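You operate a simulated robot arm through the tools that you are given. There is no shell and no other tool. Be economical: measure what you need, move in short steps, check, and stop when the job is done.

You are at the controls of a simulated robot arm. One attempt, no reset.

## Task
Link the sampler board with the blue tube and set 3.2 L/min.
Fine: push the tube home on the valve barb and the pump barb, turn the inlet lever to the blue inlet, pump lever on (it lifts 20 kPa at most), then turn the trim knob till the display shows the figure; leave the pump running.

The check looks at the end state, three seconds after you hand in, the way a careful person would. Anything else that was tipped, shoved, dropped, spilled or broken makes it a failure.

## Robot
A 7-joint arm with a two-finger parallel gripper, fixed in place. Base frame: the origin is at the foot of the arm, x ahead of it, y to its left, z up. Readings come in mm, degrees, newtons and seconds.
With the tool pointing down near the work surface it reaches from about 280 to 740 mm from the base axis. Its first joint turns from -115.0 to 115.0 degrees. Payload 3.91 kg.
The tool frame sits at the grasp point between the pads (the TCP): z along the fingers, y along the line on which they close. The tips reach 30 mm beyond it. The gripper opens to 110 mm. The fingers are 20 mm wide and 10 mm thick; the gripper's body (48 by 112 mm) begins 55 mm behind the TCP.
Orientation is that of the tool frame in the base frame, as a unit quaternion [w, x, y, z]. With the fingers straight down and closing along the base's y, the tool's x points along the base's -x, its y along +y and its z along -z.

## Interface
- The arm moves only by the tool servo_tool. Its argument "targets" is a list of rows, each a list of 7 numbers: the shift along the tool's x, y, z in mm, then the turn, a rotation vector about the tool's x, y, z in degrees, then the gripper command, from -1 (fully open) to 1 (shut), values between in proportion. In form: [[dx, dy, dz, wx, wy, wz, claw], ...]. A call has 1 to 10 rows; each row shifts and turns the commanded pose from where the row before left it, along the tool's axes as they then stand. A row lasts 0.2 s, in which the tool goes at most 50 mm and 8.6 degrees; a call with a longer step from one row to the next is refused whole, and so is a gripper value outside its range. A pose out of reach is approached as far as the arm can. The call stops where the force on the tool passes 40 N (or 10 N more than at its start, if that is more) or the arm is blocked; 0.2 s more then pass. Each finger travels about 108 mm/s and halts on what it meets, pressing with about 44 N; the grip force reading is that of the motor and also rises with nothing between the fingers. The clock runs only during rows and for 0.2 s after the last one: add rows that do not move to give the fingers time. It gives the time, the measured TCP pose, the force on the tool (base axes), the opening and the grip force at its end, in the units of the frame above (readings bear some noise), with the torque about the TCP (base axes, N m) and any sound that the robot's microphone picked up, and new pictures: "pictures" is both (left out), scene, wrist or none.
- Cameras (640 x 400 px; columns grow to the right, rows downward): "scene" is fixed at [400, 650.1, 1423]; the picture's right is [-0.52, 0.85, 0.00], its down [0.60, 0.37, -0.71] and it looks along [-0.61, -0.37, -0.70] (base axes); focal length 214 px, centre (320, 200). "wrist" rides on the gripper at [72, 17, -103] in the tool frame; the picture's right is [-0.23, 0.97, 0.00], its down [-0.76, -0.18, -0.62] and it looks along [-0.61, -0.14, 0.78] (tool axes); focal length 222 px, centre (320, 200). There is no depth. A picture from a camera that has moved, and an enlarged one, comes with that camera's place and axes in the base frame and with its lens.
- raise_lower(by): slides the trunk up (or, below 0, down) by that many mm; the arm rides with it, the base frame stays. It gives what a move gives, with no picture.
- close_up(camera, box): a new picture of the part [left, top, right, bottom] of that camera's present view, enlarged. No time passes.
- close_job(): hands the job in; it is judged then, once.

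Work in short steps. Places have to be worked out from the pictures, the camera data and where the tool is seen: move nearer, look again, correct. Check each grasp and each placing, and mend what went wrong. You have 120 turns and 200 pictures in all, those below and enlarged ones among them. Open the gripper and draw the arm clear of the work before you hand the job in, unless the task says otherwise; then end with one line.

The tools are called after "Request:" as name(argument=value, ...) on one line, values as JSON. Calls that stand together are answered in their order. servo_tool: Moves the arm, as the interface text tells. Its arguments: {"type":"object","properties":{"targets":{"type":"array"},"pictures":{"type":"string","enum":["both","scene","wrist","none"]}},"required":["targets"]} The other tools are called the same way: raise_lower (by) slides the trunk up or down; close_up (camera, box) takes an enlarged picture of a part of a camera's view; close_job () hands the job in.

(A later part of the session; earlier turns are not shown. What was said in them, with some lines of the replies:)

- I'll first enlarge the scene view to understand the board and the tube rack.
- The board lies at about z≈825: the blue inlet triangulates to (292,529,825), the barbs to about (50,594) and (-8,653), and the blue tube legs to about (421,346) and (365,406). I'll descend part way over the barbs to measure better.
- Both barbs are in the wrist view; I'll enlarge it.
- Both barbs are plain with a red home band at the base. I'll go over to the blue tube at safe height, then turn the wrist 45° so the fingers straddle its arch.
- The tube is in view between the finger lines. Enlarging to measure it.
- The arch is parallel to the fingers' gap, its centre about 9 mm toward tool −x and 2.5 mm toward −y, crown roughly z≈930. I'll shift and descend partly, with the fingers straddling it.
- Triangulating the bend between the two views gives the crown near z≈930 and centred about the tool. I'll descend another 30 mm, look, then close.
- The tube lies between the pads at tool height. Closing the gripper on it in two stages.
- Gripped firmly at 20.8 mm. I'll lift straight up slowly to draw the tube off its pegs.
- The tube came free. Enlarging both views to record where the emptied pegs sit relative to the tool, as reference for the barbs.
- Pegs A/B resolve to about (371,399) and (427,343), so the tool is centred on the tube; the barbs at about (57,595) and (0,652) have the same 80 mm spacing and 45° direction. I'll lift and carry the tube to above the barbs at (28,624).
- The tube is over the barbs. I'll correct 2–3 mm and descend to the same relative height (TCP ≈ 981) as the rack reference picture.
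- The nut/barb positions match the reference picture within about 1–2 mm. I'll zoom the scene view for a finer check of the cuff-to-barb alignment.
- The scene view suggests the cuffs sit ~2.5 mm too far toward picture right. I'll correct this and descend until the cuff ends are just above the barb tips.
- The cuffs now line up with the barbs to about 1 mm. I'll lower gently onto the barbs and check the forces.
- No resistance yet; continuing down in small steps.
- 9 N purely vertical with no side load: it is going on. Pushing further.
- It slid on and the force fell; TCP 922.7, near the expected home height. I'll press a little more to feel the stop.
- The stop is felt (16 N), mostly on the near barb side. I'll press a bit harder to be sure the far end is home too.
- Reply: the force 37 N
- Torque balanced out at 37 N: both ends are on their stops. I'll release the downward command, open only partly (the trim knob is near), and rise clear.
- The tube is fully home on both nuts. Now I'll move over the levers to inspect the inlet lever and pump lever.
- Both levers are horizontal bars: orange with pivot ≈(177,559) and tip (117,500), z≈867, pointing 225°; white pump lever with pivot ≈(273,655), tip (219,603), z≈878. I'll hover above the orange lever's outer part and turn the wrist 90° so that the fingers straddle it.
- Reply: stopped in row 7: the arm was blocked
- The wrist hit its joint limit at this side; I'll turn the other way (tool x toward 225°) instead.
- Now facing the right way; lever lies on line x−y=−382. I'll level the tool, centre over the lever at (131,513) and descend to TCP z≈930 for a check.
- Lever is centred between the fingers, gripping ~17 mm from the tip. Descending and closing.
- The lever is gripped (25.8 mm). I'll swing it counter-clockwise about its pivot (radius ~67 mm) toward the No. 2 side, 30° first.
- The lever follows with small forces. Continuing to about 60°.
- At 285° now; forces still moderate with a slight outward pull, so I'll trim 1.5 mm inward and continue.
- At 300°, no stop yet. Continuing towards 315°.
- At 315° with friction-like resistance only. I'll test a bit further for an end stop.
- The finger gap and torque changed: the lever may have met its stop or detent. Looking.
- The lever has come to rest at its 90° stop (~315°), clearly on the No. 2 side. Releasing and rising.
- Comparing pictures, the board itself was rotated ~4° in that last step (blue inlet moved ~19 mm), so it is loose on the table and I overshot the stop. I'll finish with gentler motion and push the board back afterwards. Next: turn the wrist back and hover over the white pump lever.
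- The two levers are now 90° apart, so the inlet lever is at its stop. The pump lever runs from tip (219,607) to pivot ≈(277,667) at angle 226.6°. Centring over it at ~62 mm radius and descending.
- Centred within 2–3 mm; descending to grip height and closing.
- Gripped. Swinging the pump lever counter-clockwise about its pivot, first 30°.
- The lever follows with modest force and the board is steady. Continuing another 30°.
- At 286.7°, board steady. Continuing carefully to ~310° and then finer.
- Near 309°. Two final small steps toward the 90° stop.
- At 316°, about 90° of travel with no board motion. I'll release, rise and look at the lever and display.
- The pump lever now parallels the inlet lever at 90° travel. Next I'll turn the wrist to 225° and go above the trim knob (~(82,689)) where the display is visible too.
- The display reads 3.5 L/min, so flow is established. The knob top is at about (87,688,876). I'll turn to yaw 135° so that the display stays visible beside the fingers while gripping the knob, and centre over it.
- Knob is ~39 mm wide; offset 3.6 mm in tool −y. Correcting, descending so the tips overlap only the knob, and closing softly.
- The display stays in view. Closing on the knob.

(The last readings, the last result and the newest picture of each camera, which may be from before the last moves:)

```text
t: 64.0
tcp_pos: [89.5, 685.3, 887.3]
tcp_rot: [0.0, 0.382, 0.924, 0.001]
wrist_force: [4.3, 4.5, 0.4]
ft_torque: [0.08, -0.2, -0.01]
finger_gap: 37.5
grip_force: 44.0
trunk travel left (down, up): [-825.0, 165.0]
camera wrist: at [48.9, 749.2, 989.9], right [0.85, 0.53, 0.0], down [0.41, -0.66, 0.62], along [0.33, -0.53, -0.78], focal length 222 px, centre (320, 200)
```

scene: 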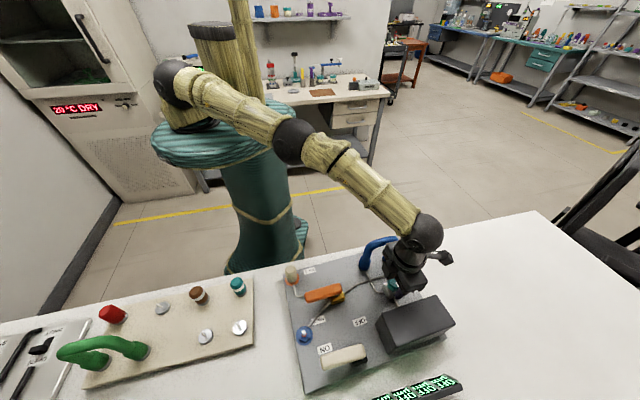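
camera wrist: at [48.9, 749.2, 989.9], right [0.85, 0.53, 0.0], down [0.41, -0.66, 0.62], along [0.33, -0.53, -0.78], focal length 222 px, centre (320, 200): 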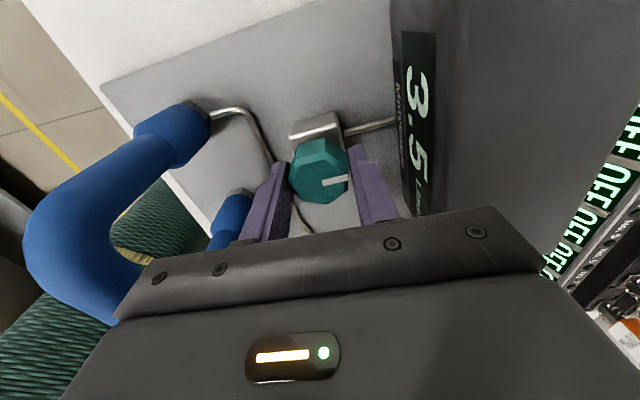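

Gripped at 37.5 mm. Turning 8° clockwise and watching the display.

Request:
servo_tool(targets=[[0, 0, 0, 0, 0, 4, 1], [0, 0, 0, 0, 0, 4, 1], [0, 0, 0, 0, 0, 0, 1], [0, 0, 0, 0, 0, 0, 1], [0, 0, 0, 0, 0, 0, 1]], pictures="wrist")

```text
t: 65.2
tcp_pos: [89.3, 686.6, 887.7]
tcp_rot: [0.0, 0.445, 0.895, 0.0]
wrist_force: [9.0, 8.3, 4.0]
ft_torque: [0.03, -0.28, -0.06]
finger_gap: 37.5
grip_force: 44.0
trunk travel left (down, up): [-825.0, 165.0]
camera wrist: at [57.8, 753.8, 989.9], right [0.91, 0.41, 0.0], down [0.32, -0.72, 0.62], along [0.25, -0.57, -0.78], focal length 222 px, centre (320, 200)
```

wrist: 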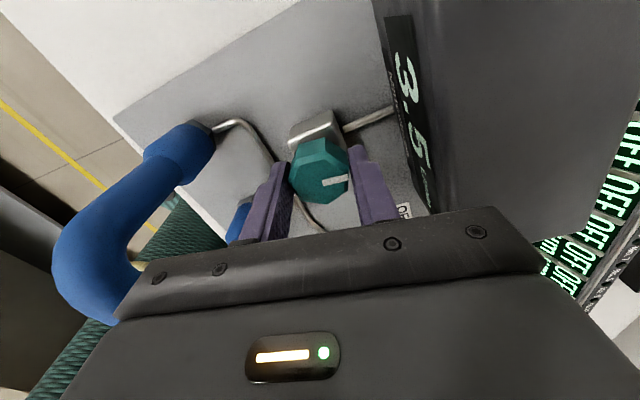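

Knob follows; reading still 3.5. I'll relax the side load slightly and turn another 16°.

Request:
servo_tool(targets=[[0, 0.8, 0, 0, 0, 5, 1], [0, 0, 0, 0, 0, 5.5, 1], [0, 0, 0, 0, 0, 5.5, 1], [0, 0, 0, 0, 0, 0, 1], [0, 0, 0, 0, 0, 0, 1], [0, 0, 0, 0, 0, 0, 1]], pictures="none")

Request:
close_up(camera="wrist", box=[260, 0, 500, 220])

```text
t: 66.6
tcp_pos: [88.6, 685.8, 886.9]
tcp_rot: [0.0, 0.565, 0.825, 0.0]
wrist_force: [5.3, -4.1, 6.8]
ft_torque: [-0.49, -0.02, 0.01]
finger_gap: 37.4
grip_force: 44.3
trunk travel left (down, up): [-825.0, 165.0]
```

```text
1.82 times, centred on (380, 110) of wrist
camera zoom: at [77.2, 759.4, 989.8], right [0.99, 0.14, 0.0], down [0.11, -0.77, 0.62], along [0.09, -0.62, -0.78], focal length 404 px, centre (211, 364)
```

zoom: 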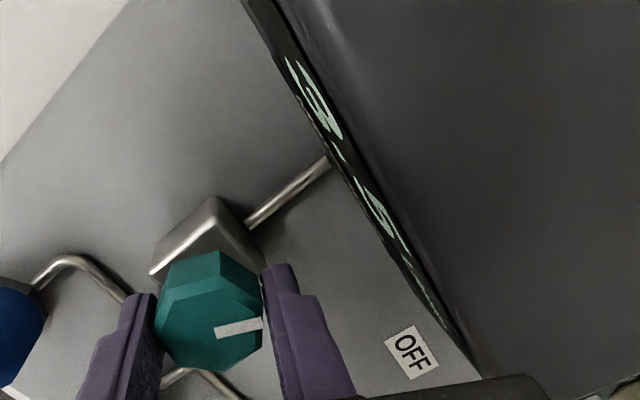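

The display is edge-on now; enlarging it.

Request:
close_up(camera="wrist", box=[355, 15, 425, 110])

```text
4.21 times, centred on (390, 62) of wrist
camera zoom: at [77.2, 759.4, 989.8], right [0.99, 0.14, 0.0], down [0.11, -0.77, 0.62], along [0.09, -0.62, -0.78], focal length 935 px, centre (25, 779)
```

zoom: 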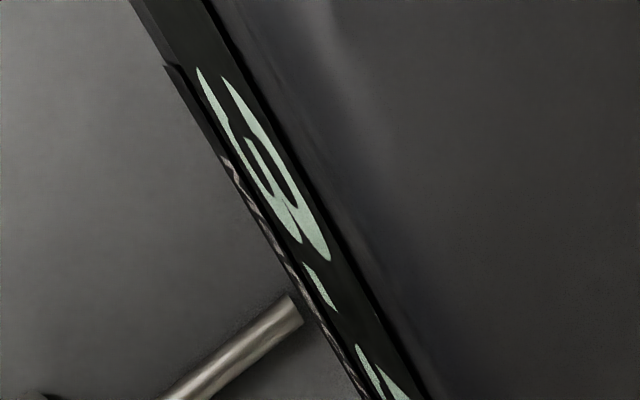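

I'll release, turn the empty gripper back to yaw ~160° for a readable view.

Request:
servo_tool(targets=[[0, 0, 0, 0, 0, 0, 0.1], [0, 0, 0, 0, 0, 0, 0.0], [0, 0, -20, 0, 0, 0, 0.0], [0, 0, 0, 0, 0, -8.4, 0.0], [0, 0, 0, 0, 0, -8.4, 0.0], [0, 0, 0, 0, 0, -8.4, 0.0], [0, 0, 0, 0, 0, -8.4, 0.0], [0, 0, 0, 0, 0, -8.4, 0.0], [0, 0, 0, 0, 0, -7, 0.0], [0, 0, 0, 0, 0, 0, 0.0]], pictures="none")

Request:
close_up(camera="wrist", box=[240, 60, 480, 230])

```text
t: 68.8
tcp_pos: [89.3, 686.2, 906.4]
tcp_rot: [-0.001, 0.171, 0.985, 0.001]
wrist_force: [-0.3, 0.0, 0.0]
ft_torque: [-0.03, -0.05, -0.01]
finger_gap: 55.2
grip_force: 0.0
trunk travel left (down, up): [-825.0, 165.0]
```

```text
2.35 times, centred on (360, 145) of wrist
camera zoom: at [24.9, 727.1, 1009.2], right [0.54, 0.84, 0.0], down [0.66, -0.43, 0.62], along [0.52, -0.34, -0.78], focal length 523 px, centre (226, 329)
```

zoom: 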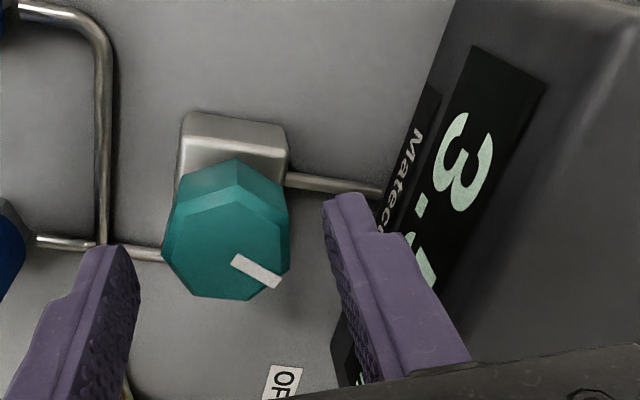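

The second digit is hidden behind a finger; lifting 50 mm to read it.

Request:
servo_tool(targets=[[0, 0, -40, 0, 0, 0, 0.0], [0, 0, -20, 0, 0, 0, 0.0], [0, 0, 0, 0, 0, 0, 0.0]], pictures="none")

Request:
close_up(camera="wrist", box=[240, 40, 480, 220])

```text
t: 69.6
tcp_pos: [85.8, 687.1, 966.7]
tcp_rot: [0.0, 0.172, 0.985, 0.001]
wrist_force: [-1.0, -0.5, 0.1]
ft_torque: [0.0, 0.02, -0.01]
finger_gap: 54.9
grip_force: 0.0
trunk travel left (down, up): [-825.0, 165.0]
```

```text
2.22 times, centred on (360, 130) of wrist
camera zoom: at [23.6, 728.3, 1069.1], right [0.54, 0.84, 0.0], down [0.66, -0.43, 0.62], along [0.52, -0.34, -0.78], focal length 494 px, centre (231, 356)
```

zoom: 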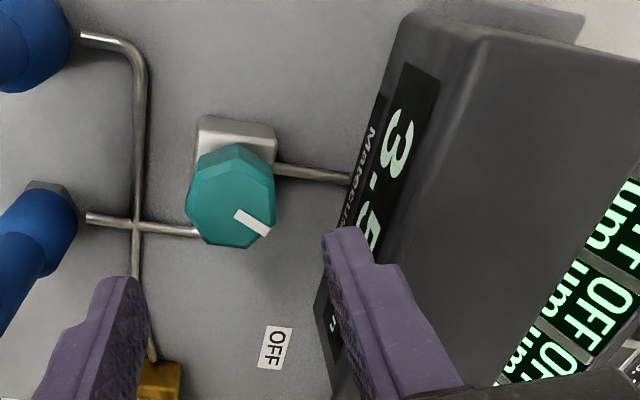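

Still 3.5 after 24°. Knob is exactly centred; I'll re-grip at yaw 160° and turn 40° clockwise.

Request:
servo_tool(targets=[[0, 0, 40, 0, 0, 0, 0.0], [0, 0, 40, 0, 0, 0, 0.0], [0, 0, 0, 0, 0, 0, 0.3], [0, 0, 0, 0, 0, 0, 0.6], [0, 0, 0, 0, 0, 0, 1], [0, 0, 0, 0, 0, 8, 1], [0, 0, 0, 0, 0, 8, 1], [0, 0, 0, 0, 0, 8, 1], [0, 0, 0, 0, 0, 0, 1], [0, 0, 0, 0, 0, 0, 1]], pictures="wrist")

```text
t: 71.8
tcp_pos: [89.3, 686.5, 887.4]
tcp_rot: [0.0, 0.373, 0.928, 0.0]
wrist_force: [2.7, -2.4, 0.4]
ft_torque: [-0.5, -0.55, 0.04]
finger_gap: 37.3
grip_force: 44.3
trunk travel left (down, up): [-825.0, 165.0]
camera wrist: at [46.8, 749.7, 989.7], right [0.84, 0.54, 0.0], down [0.43, -0.66, 0.62], along [0.34, -0.52, -0.78], focal length 222 px, centre (320, 200)
```

wrist: 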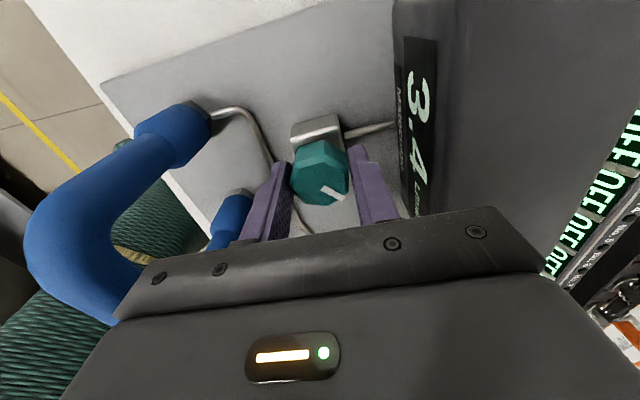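

Now 3.4, so clockwise reduces. Turning 12° more.

Request:
servo_tool(targets=[[0, 0, 0, 0, 0, 6, 1], [0, 0, 0, 0, 0, 6, 1], [0, 0, 0, 0, 0, 0, 1], [0, 0, 0, 0, 0, 0, 1], [0, 0, 0, 0, 0, 0, 1], [0, 0, 0, 0, 0, 0, 1]], pictures="none")

Request:
close_up(camera="wrist", box=[340, 10, 460, 220])

```text
t: 73.2
tcp_pos: [88.3, 687.5, 886.7]
tcp_rot: [0.0, 0.468, 0.884, 0.001]
wrist_force: [2.0, -3.6, 3.8]
ft_torque: [-1.18, -0.54, 0.03]
finger_gap: 37.3
grip_force: 43.8
trunk travel left (down, up): [-825.0, 165.0]
```

```text
1.90 times, centred on (400, 115) of wrist
camera zoom: at [60.5, 756.5, 989.8], right [0.93, 0.36, 0.0], down [0.28, -0.73, 0.62], along [0.22, -0.58, -0.78], focal length 423 px, centre (168, 362)
```

zoom: 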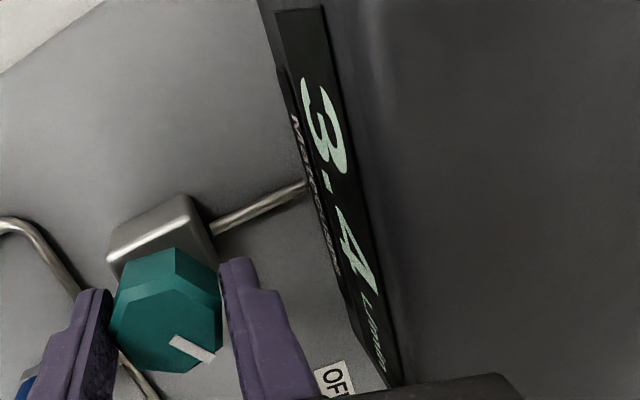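

Still 3.4. Re-gripping with the wrist turned back 48°.

Request:
servo_tool(targets=[[0, 0, 0, 0, 0, 0, 0.0], [0, 0, 0, 0, 0, 0, 0.0], [0, 0, 0, 0, 0, -8, 0.0], [0, 0, 0, 0, 0, -8, 0.0], [0, 0, 0, 0, 0, -8, 0.0], [0, 0, 0, 0, 0, -8, 0.0], [0, 0, 0, 0, 0, -8, 0.0], [0, 0, 0, 0, 0, -8, 0.0], [0, 0, 0, 0, 0, 0, 0.5], [0, 0, 0, 0, 0, 0, 1]], pictures="none")

Request:
servo_tool(targets=[[0, 0, 0, 0, 0, 0, 1], [0, 0, 0, 0, 0, 8, 1], [0, 0, 0, 0, 0, 8, 1], [0, 0, 0, 0, 0, 0, 1], [0, 0, 0, 0, 0, 0, 1], [0, 0, 0, 0, 0, 0, 1]], pictures="wrist")

```text
t: 75.4
tcp_pos: [88.1, 686.5, 886.6]
tcp_rot: [-0.001, 0.069, 0.998, 0.002]
wrist_force: [1.2, 5.4, 0.6]
ft_torque: [0.1, 0.36, 0.0]
finger_gap: 37.8
grip_force: 44.0
trunk travel left (down, up): [-825.0, 165.0]
```

```text
t: 76.8
tcp_pos: [87.8, 688.2, 887.1]
tcp_rot: [0.0, 0.206, 0.979, 0.001]
wrist_force: [0.7, 6.6, 1.1]
ft_torque: [0.28, -0.09, -0.02]
finger_gap: 37.8
grip_force: 44.0
trunk travel left (down, up): [-825.0, 165.0]
camera wrist: at [27.7, 732.1, 989.3], right [0.6, 0.8, 0.0], down [0.62, -0.47, 0.62], along [0.5, -0.37, -0.78], focal length 222 px, centre (320, 200)
```

wrist: 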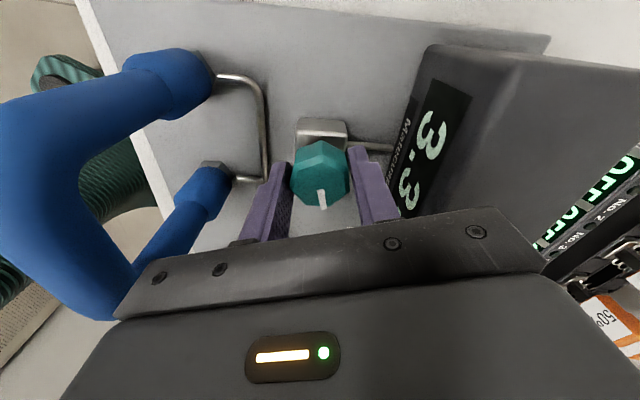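

3.3 now and the reading is clear in this view. Turning 8° more.

Request:
servo_tool(targets=[[0, 0, 0, 0, 0, 4, 1], [0, 0, 0, 0, 0, 4, 1], [0, 0, 0, 0, 0, 0, 1], [0, 0, 0, 0, 0, 0, 1], [0, 0, 0, 0, 0, 0, 1], [0, 0, 0, 0, 0, 0, 1]], pictures="none")

Request:
close_up(camera="wrist", box=[350, 50, 500, 220])

```text
t: 78.2
tcp_pos: [88.1, 688.5, 886.4]
tcp_rot: [0.0, 0.275, 0.961, 0.001]
wrist_force: [0.4, 3.9, 6.3]
ft_torque: [-0.35, -0.29, 0.01]
finger_gap: 37.5
grip_force: 44.4
trunk travel left (down, up): [-825.0, 165.0]
```

```text
2.35 times, centred on (425, 135) of wrist
camera zoom: at [34.4, 739.8, 989.3], right [0.71, 0.71, 0.0], down [0.55, -0.55, 0.62], along [0.44, -0.44, -0.78], focal length 523 px, centre (73, 353)
```

zoom: 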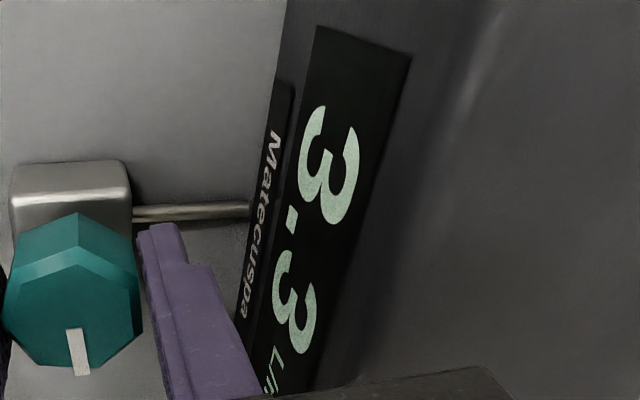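

Still 3.3. Turning 5° more.

Request:
servo_tool(targets=[[0, 0, 0, 0, 0, 5, 1], [0, 0, 0, 0, 0, 0, 1], [0, 0, 0, 0, 0, 0, 1], [0, 0, 0, 0, 0, 0, 1], [0, 0, 0, 0, 0, 0, 1]], pictures="none")

Request:
close_up(camera="wrist", box=[350, 50, 500, 220])

```text
t: 79.4
tcp_pos: [87.7, 686.5, 886.6]
tcp_rot: [0.0, 0.317, 0.949, 0.001]
wrist_force: [1.0, 6.7, 4.1]
ft_torque: [0.08, -0.16, -0.01]
finger_gap: 37.6
grip_force: 44.6
trunk travel left (down, up): [-825.0, 165.0]
```

```text
2.35 times, centred on (425, 135) of wrist
camera zoom: at [39.2, 744.1, 989.3], right [0.77, 0.64, 0.0], down [0.5, -0.6, 0.62], along [0.4, -0.48, -0.78], focal length 523 px, centre (73, 353)
```

zoom: 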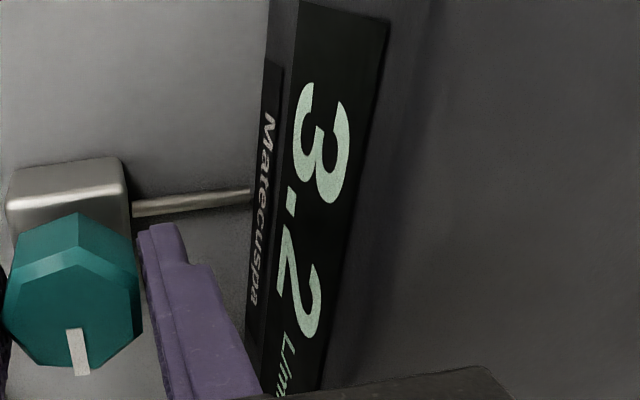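

3.2 reached. I'll add 2.5° to sit safely inside the band and wait to confirm it is steady.

Request:
servo_tool(targets=[[0, 0, 0, 0, 0, 2.5, 1], [0, 0, 0, 0, 0, 0, 1], [0, 0, 0, 0, 0, 0, 1], [0, 0, 0, 0, 0, 0, 1], [0, 0, 0, 0, 0, 0, 1], [0, 0, 0, 0, 0, 0, 1], [0, 0, 0, 0, 0, 0, 1], [0, 0, 0, 0, 0, 0, 1]], pictures="none")

Request:
close_up(camera="wrist", box=[350, 50, 500, 220])

```text
t: 81.2
tcp_pos: [89.3, 688.0, 886.1]
tcp_rot: [-0.001, 0.337, 0.941, 0.001]
wrist_force: [0.8, 1.9, 2.7]
ft_torque: [-0.07, 0.1, -0.02]
finger_gap: 37.8
grip_force: 43.7
trunk travel left (down, up): [-825.0, 165.0]
```

```text
2.35 times, centred on (425, 135) of wrist
camera zoom: at [41.7, 746.2, 989.3], right [0.79, 0.61, 0.0], down [0.48, -0.62, 0.62], along [0.38, -0.49, -0.78], focal length 523 px, centre (73, 353)
```

zoom: 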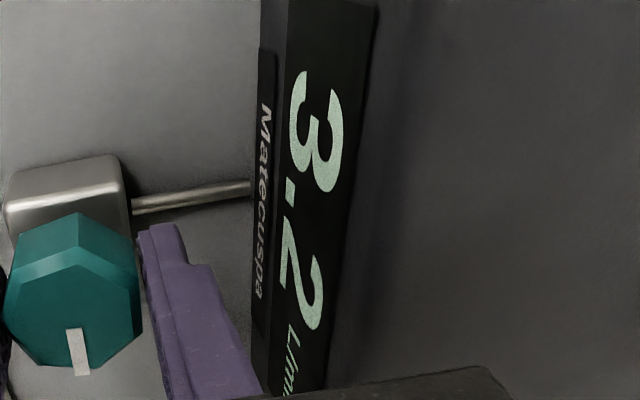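

Steady at 3.2. Releasing the knob and rising.

Request:
servo_tool(targets=[[0, 0, 0, 0, 0, 0, 0.2], [0, 0, 0, 0, 0, 0, 0.0], [0, 0, -15, 0, 0, 0, 0.0], [0, 0, -40, 0, 0, 0, 0.0], [0, 0, -45, 0, 0, 0, 0.0], [0, 0, -40, 0, 0, 0, 0.0], [0, 0, 0, 0, 0, 0, 0.0]], pictures="both")

Request:
close_up(camera="scene", box=[270, 240, 470, 400])

Request:
close_up(camera="wrist", box=[260, 0, 480, 210])

```text
t: 82.8
tcp_pos: [86.9, 685.5, 1024.5]
tcp_rot: [0.0, 0.336, 0.942, 0.0]
wrist_force: [-0.9, 0.0, -0.1]
ft_torque: [0.01, -0.03, 0.02]
finger_gap: 55.4
grip_force: 0.0
trunk travel left (down, up): [-825.0, 165.0]
camera wrist: at [40.0, 745.2, 1126.9], right [0.79, 0.61, 0.0], down [0.48, -0.62, 0.62], along [0.38, -0.49, -0.78], focal length 222 px, centre (320, 200)
```

scene: 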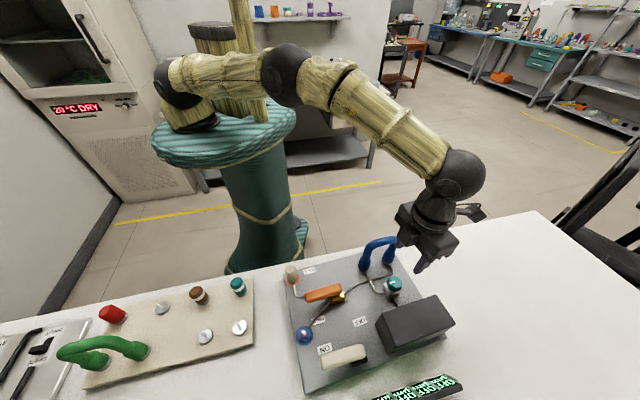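
wrist: 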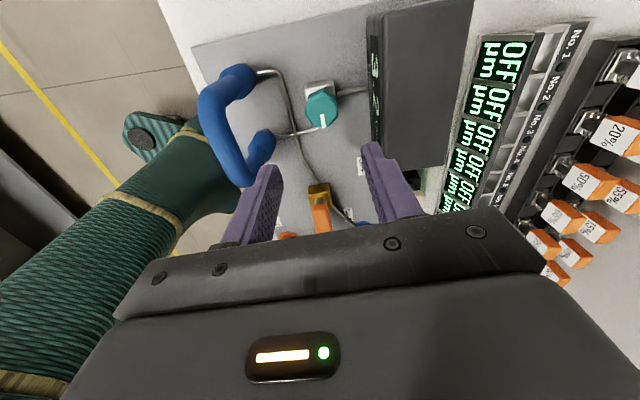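

```text
2.50 times, centred on (370, 320) of scene
camera zoom: at [400.0, 650.1, 1423.0], right [-0.52, 0.85, 0.0], down [0.6, 0.37, -0.71], along [-0.61, -0.37, -0.7], focal length 536 px, centre (195, -100)
```

zoom: 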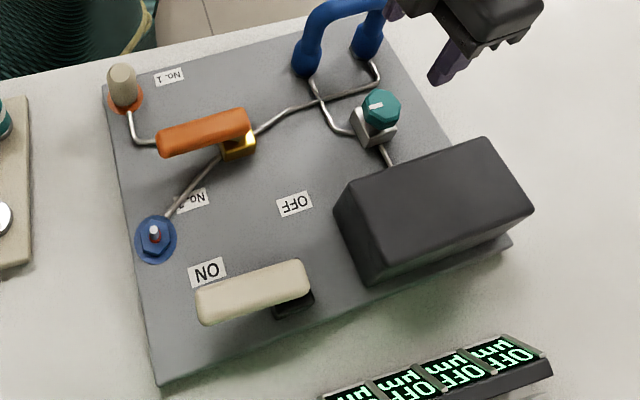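

```text
1.90 times, centred on (370, 105) of wrist
camera zoom: at [40.0, 745.2, 1126.9], right [0.79, 0.61, 0.0], down [0.48, -0.62, 0.62], along [0.38, -0.49, -0.78], focal length 423 px, centre (225, 381)
```

zoom: 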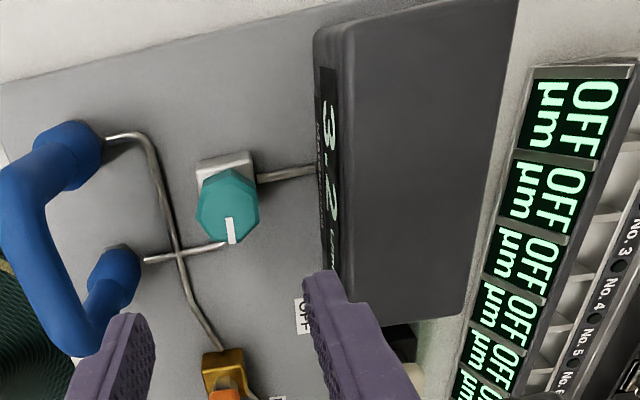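

All set: tube home, inlet at No. 2, pump ON, 3.2 L/min. Compared with the first picture, the board is still skewed by ~3.7° about its middle, so I'll nudge it back by pushing gently on the blue inlet's hex nut in −y. First, close the gripper and move over there.

Request:
servo_tool(targets=[[0, 0, 0, 0, 0, -7.9, 1], [0, 0, 0, 0, 0, -7.9, 1], [0, 0, 0, 0, 0, -7.9, 1], [0, 0, 0, 0, 0, -7.9, 1], [0, 0, 0, 0, 0, -7.8, 1], [-43.6, -21, 4.8, 0, 0, 0, 1], [-43.6, -21, 4.8, 0, 0, 0, 1], [-43.6, -21, 4.8, 0, 0, 0, 1], [-43.6, -21, 4.8, 0, 0, 0, 1], [-43.6, -21, 4.8, 0, 0, 0, 1]], pictures="none")

Request:
servo_tool(targets=[[0, 0, 40, 0, 0, 0, 1], [0, 0, 30, 0, 0, 0, 1], [0, 0, 0, 0, 0, 0, 1]], pictures="both")

Request:
close_up(camera="wrist", box=[200, 40, 440, 220])

```text
t: 85.0
tcp_pos: [307.0, 580.4, 1002.0]
tcp_rot: [-0.001, -0.001, 1.0, 0.0]
wrist_force: [-0.4, -0.4, -0.9]
ft_torque: [0.04, 0.0, -0.03]
finger_gap: 0.0
grip_force: 37.5
trunk travel left (down, up): [-825.0, 165.0]
```

```text
t: 85.8
tcp_pos: [304.7, 581.5, 932.9]
tcp_rot: [-0.001, 0.0, 1.0, 0.001]
wrist_force: [-0.4, -0.8, 0.5]
ft_torque: [-0.02, -0.02, 0.0]
finger_gap: 0.1
grip_force: 37.3
trunk travel left (down, up): [-825.0, 165.0]
camera wrist: at [232.7, 597.7, 1035.6], right [0.23, 0.97, 0.0], down [0.76, -0.18, 0.62], along [0.61, -0.14, -0.78], focal length 222 px, centre (320, 200)
```

scene: 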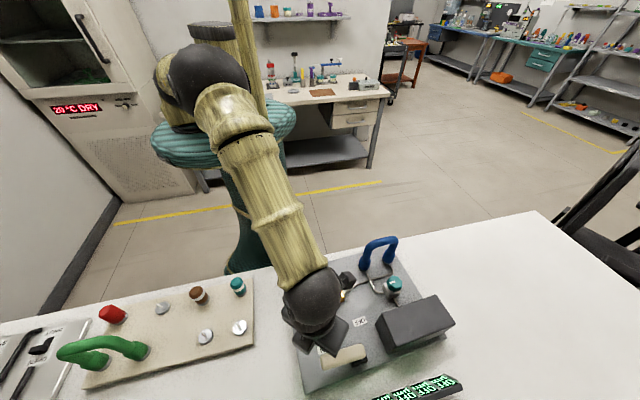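
wrist: 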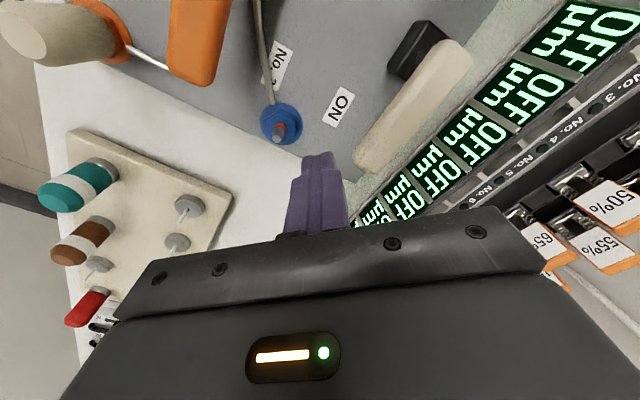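

```text
2.22 times, centred on (320, 130) of wrist
camera zoom: at [232.7, 597.7, 1035.6], right [0.23, 0.97, 0.0], down [0.76, -0.18, 0.62], along [0.61, -0.14, -0.78], focal length 494 px, centre (320, 356)
```

zoom: 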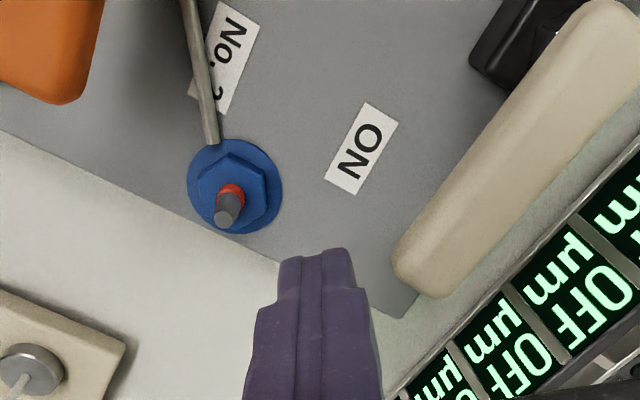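

The nut is at about (301,542). I'll position beside it at (301,576), clear of the pump lever tip, and descend to just above the plate.

Request:
servo_tool(targets=[[4, -5, 0, 0, 0, 0, 1], [0, 0, 40, 0, 0, 0, 1], [0, 0, 35, 0, 0, 0, 1], [0, 0, 5, 0, 0, 0, 1], [0, 0, 0, 0, 0, 0, 1]], pictures="both")

Request:
close_up(camera="wrist", box=[180, 80, 400, 240])

Request:
close_up(camera="scene", box=[260, 290, 380, 400])

```text
t: 87.0
tcp_pos: [302.3, 575.8, 853.0]
tcp_rot: [0.0, -0.001, 1.0, 0.001]
wrist_force: [-0.8, 0.1, -0.5]
ft_torque: [-0.03, -0.01, 0.06]
finger_gap: 0.0
grip_force: 37.8
trunk travel left (down, up): [-825.0, 165.0]
camera wrist: at [228.4, 592.1, 955.8], right [0.23, 0.97, 0.0], down [0.76, -0.18, 0.62], along [0.61, -0.14, -0.78], focal length 222 px, centre (320, 200)
```

scene: 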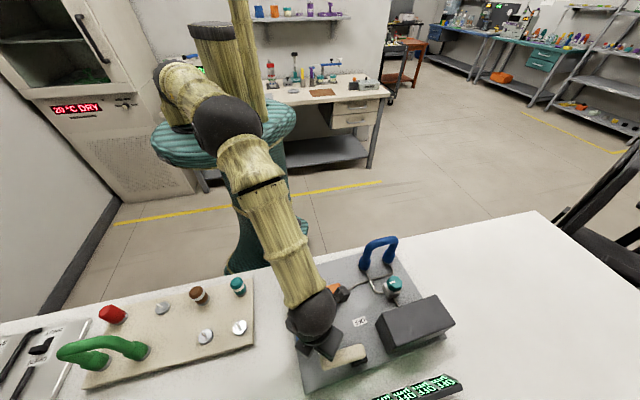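
wrist: 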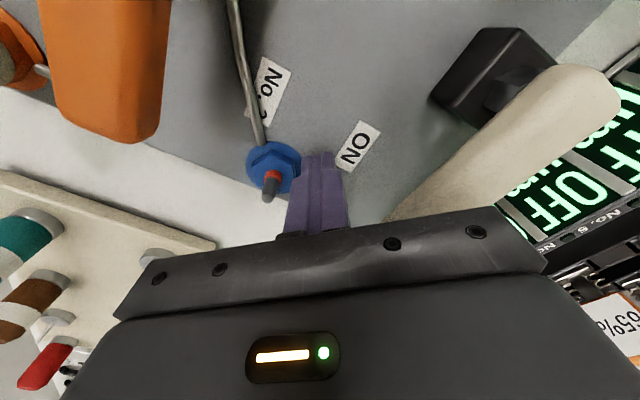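

```text
2.50 times, centred on (290, 160) of wrist
camera zoom: at [228.4, 592.1, 955.8], right [0.23, 0.97, 0.0], down [0.76, -0.18, 0.62], along [0.61, -0.14, -0.78], focal length 555 px, centre (395, 300)
```

zoom: 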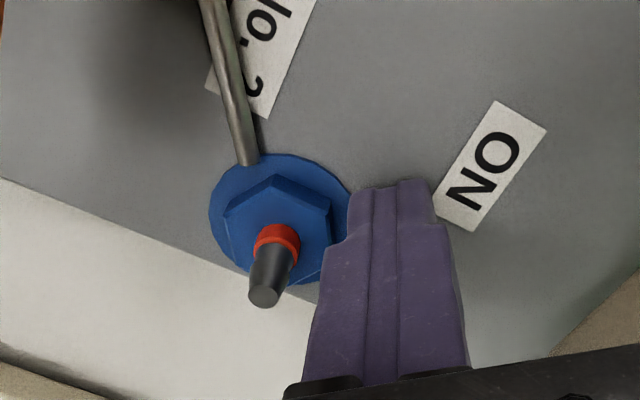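

```text
3.64 times, centred on (320, 345) of scene
camera zoom: at [400.0, 650.1, 1423.0], right [-0.52, 0.85, 0.0], down [0.6, 0.37, -0.71], along [-0.61, -0.37, -0.7], focal length 780 px, centre (320, -327)
```

zoom: 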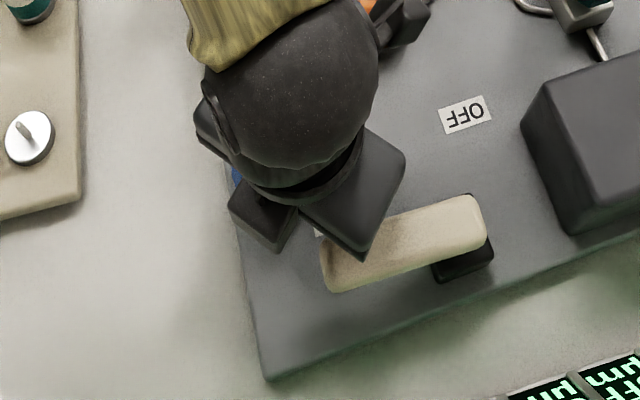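

Tips are beside the nut, just above the plate. Lowering 3 mm and moving −y in small steps, watching the force.

Request:
servo_tool(targets=[[0, 0, 3, 0, 0, 0, 1], [0, -3, 0, 0, 0, 0, 1], [0, -3, 0, 0, 0, 0, 1], [0, -2, 0, 0, 0, 0, 1], [0, -2, 0, 0, 0, 0, 1], [0, 0, 0, 0, 0, 0, 1]], pictures="none")

Request:
close_up(camera="scene", box=[270, 240, 470, 400])

```text
t: 88.4
tcp_pos: [302.2, 569.0, 849.8]
tcp_rot: [0.0, -0.001, 1.0, 0.003]
wrist_force: [2.3, 10.0, 2.6]
ft_torque: [0.22, -0.05, -0.03]
finger_gap: 0.3
grip_force: 37.7
trunk travel left (down, up): [-825.0, 165.0]
```

```text
2.50 times, centred on (370, 320) of scene
camera zoom: at [400.0, 650.1, 1423.0], right [-0.52, 0.85, 0.0], down [0.6, 0.37, -0.71], along [-0.61, -0.37, -0.7], focal length 536 px, centre (195, -100)
```

zoom: 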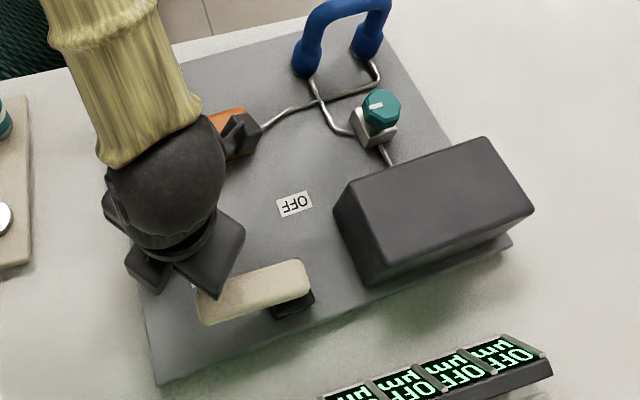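

Contact made (10 N). Pushing further in steps.

Request:
servo_tool(targets=[[0, -2, 0, 0, 0, 0, 1], [0, -2, 0, 0, 0, 0, 1], [0, -2, 0, 0, 0, 0, 1], [0, -2, 0, 0, 0, 0, 1], [0, 0, 0, 0, 0, 0, 1]], pictures="none")

Request:
close_up(camera="scene", box=[270, 240, 470, 400])

```text
t: 89.6
tcp_pos: [299.9, 562.4, 850.3]
tcp_rot: [0.0, -0.001, 1.0, 0.001]
wrist_force: [-6.4, 19.2, 9.5]
ft_torque: [0.5, 0.42, -0.07]
finger_gap: 0.0
grip_force: 37.4
trunk travel left (down, up): [-825.0, 165.0]
```

```text
2.50 times, centred on (370, 320) of scene
camera zoom: at [400.0, 650.1, 1423.0], right [-0.52, 0.85, 0.0], down [0.6, 0.37, -0.71], along [-0.61, -0.37, -0.7], focal length 536 px, centre (195, -100)
```

zoom: 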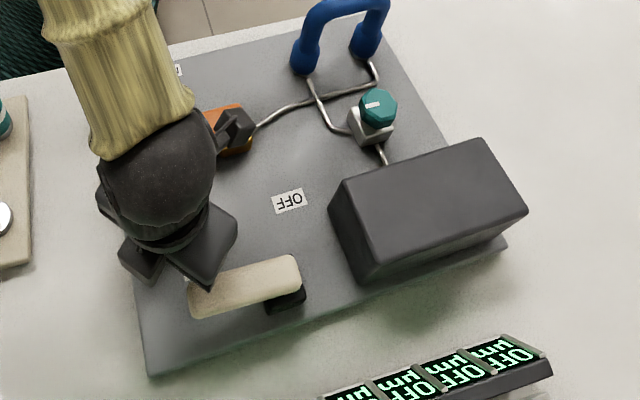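

The board is coming back nicely (corner 157,383 → 146,375; target 140,365). Pushing 6 mm more.

Request:
servo_tool(targets=[[0, -2, 0, 0, 0, 0, 1], [0, -2, 0, 0, 0, 0, 1], [0, -2, 0, 0, 0, 0, 1], [0, 0, 0, 0, 0, 0, 1]], pictures="none")

Request:
close_up(camera="scene", box=[270, 240, 470, 400])

```text
t: 90.6
tcp_pos: [301.2, 554.1, 849.9]
tcp_rot: [0.0, -0.002, 1.0, 0.0]
wrist_force: [-5.7, 17.9, 12.4]
ft_torque: [0.45, 0.25, -0.08]
finger_gap: 0.0
grip_force: 37.7
trunk travel left (down, up): [-825.0, 165.0]
```

```text
2.50 times, centred on (370, 320) of scene
camera zoom: at [400.0, 650.1, 1423.0], right [-0.52, 0.85, 0.0], down [0.6, 0.37, -0.71], along [-0.61, -0.37, -0.7], focal length 536 px, centre (195, -100)
```

zoom: 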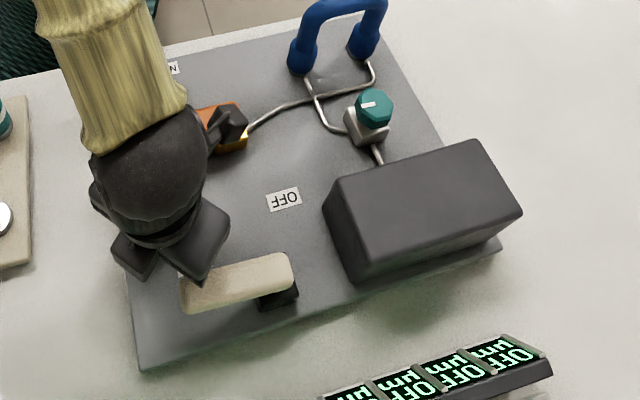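

The board is now within a few mm and ~1° of its original place. I'll back off, rise and inspect everything.

Request:
servo_tool(targets=[[0, 8, 0, 0, 0, 0, 1], [0, 4, -10, 0, 0, 0, 1], [0, 0, -40, 0, 0, 0, 1], [0, 0, -45, 0, 0, 0, 1], [0, 0, -45, 0, 0, 0, 1], [0, 0, -30, 0, 0, 0, 0.0], [0, 0, 0, 0, 0, 0, 0.0]], pictures="wrist")

```text
t: 92.2
tcp_pos: [303.1, 564.9, 1018.9]
tcp_rot: [-0.001, -0.002, 1.0, 0.0]
wrist_force: [0.8, -0.1, 0.0]
ft_torque: [0.0, -0.01, -0.02]
finger_gap: 55.0
grip_force: 0.2
trunk travel left (down, up): [-825.0, 165.0]
camera wrist: at [229.2, 581.5, 1121.8], right [0.23, 0.97, 0.0], down [0.76, -0.18, 0.62], along [0.61, -0.14, -0.78], focal length 222 px, centre (320, 200)
```

wrist: 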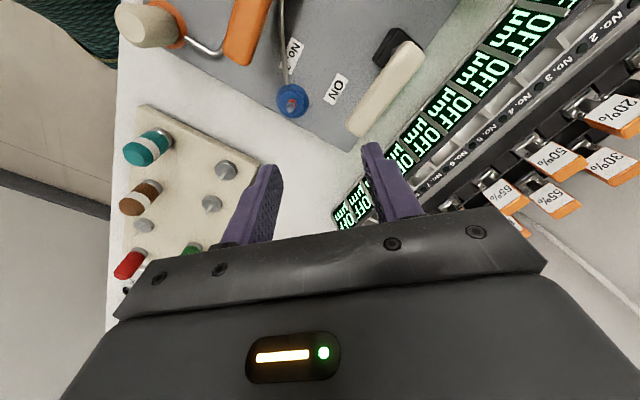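

Moving back toward the starting pose, from which display and whole board are visible.

Request:
servo_tool(targets=[[0, 0, -40, 0, 0, 0, -0.5], [36.3, -9.2, -15, 0, 0, 0, -1], [36.3, -9.2, -15, 0, 0, 0, -1], [36.3, -9.2, -15, 0, 0, 0, -1], [36.3, -9.2, -15, 0, 0, 0, -1], [36.3, -9.2, -15, 0, 0, 0, -1], [36.3, -9.2, -15, 0, 0, 0, -1], [36.3, -9.2, -15, 0, 0, 0, -1], [36.3, -9.2, -15, 0, 0, 0, -1], [36.3, -9.2, -15, 0, 0, 0, -1]], pictures="both")

Request:
close_up(camera="wrist", box=[290, 20, 520, 220])

Request:
close_up(camera="scene", box=[270, 240, 470, 400])

```text
t: 94.4
tcp_pos: [-25.9, 479.4, 1193.5]
tcp_rot: [0.0, -0.001, 1.0, 0.002]
wrist_force: [-0.1, 0.3, -0.3]
ft_torque: [0.04, -0.04, 0.01]
finger_gap: 109.8
grip_force: 0.0
trunk travel left (down, up): [-825.0, 165.0]
camera wrist: at [-98.8, 496.7, 1296.7], right [0.23, 0.97, 0.0], down [0.76, -0.18, 0.62], along [0.61, -0.14, -0.78], focal length 222 px, centre (320, 200)
```

scene: 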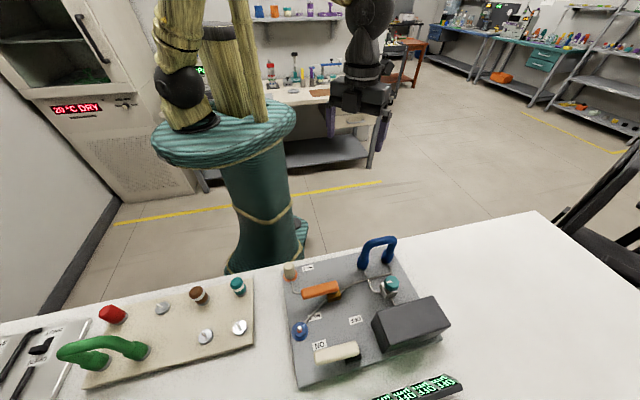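
wrist: 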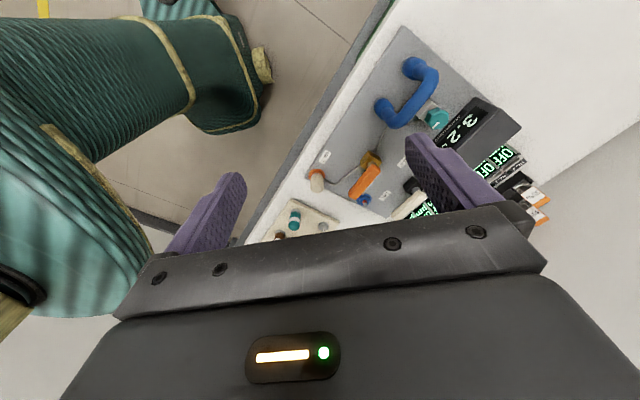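

```text
2.00 times, centred on (405, 120) of wrist
camera zoom: at [-98.8, 496.7, 1296.7], right [0.23, 0.97, 0.0], down [0.76, -0.18, 0.62], along [0.61, -0.14, -0.78], focal length 444 px, centre (150, 360)
```

zoom: 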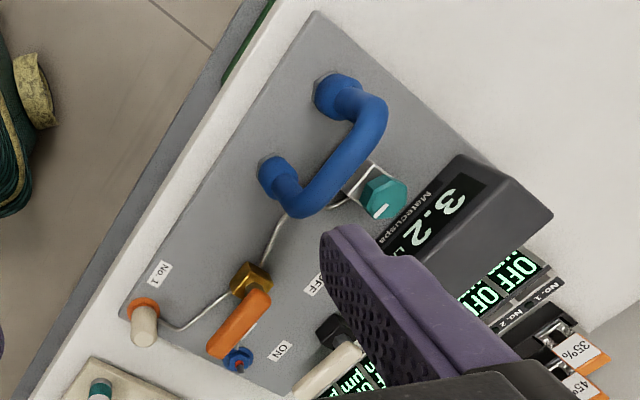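

```text
2.50 times, centred on (370, 320) of scene
camera zoom: at [400.0, 650.1, 1423.0], right [-0.52, 0.85, 0.0], down [0.6, 0.37, -0.71], along [-0.61, -0.37, -0.7], focal length 536 px, centre (195, -100)
```

zoom: 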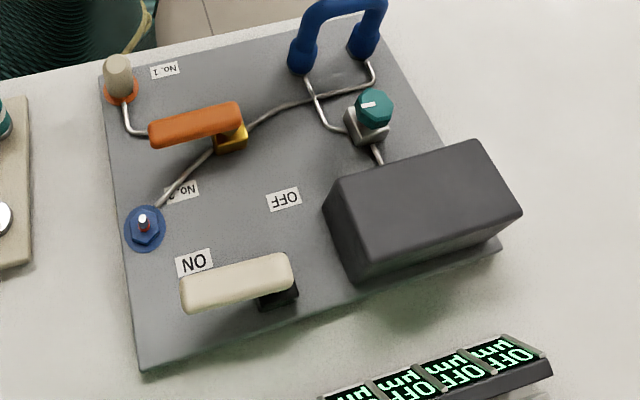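

The display shows a steady 3.2 L/min. The tube is home on both barbs, the inlet lever is on No. 2 (blue), the pump is ON, the board is back to within a few mm, and the arm is clear with the gripper open. Handing in.

Request:
close_job()

```text
The job is handed in.
```

The blue tube is pushed home on the valve barb and the pump barb, the inlet lever is on the blue inlet (No. 2), and the pump is left running at a displayed 3.2 L/min. I overshot the inlet lever's stop and skewed the loose board about 4°; I pushed it back to within a few mm and about 1° of where it started.
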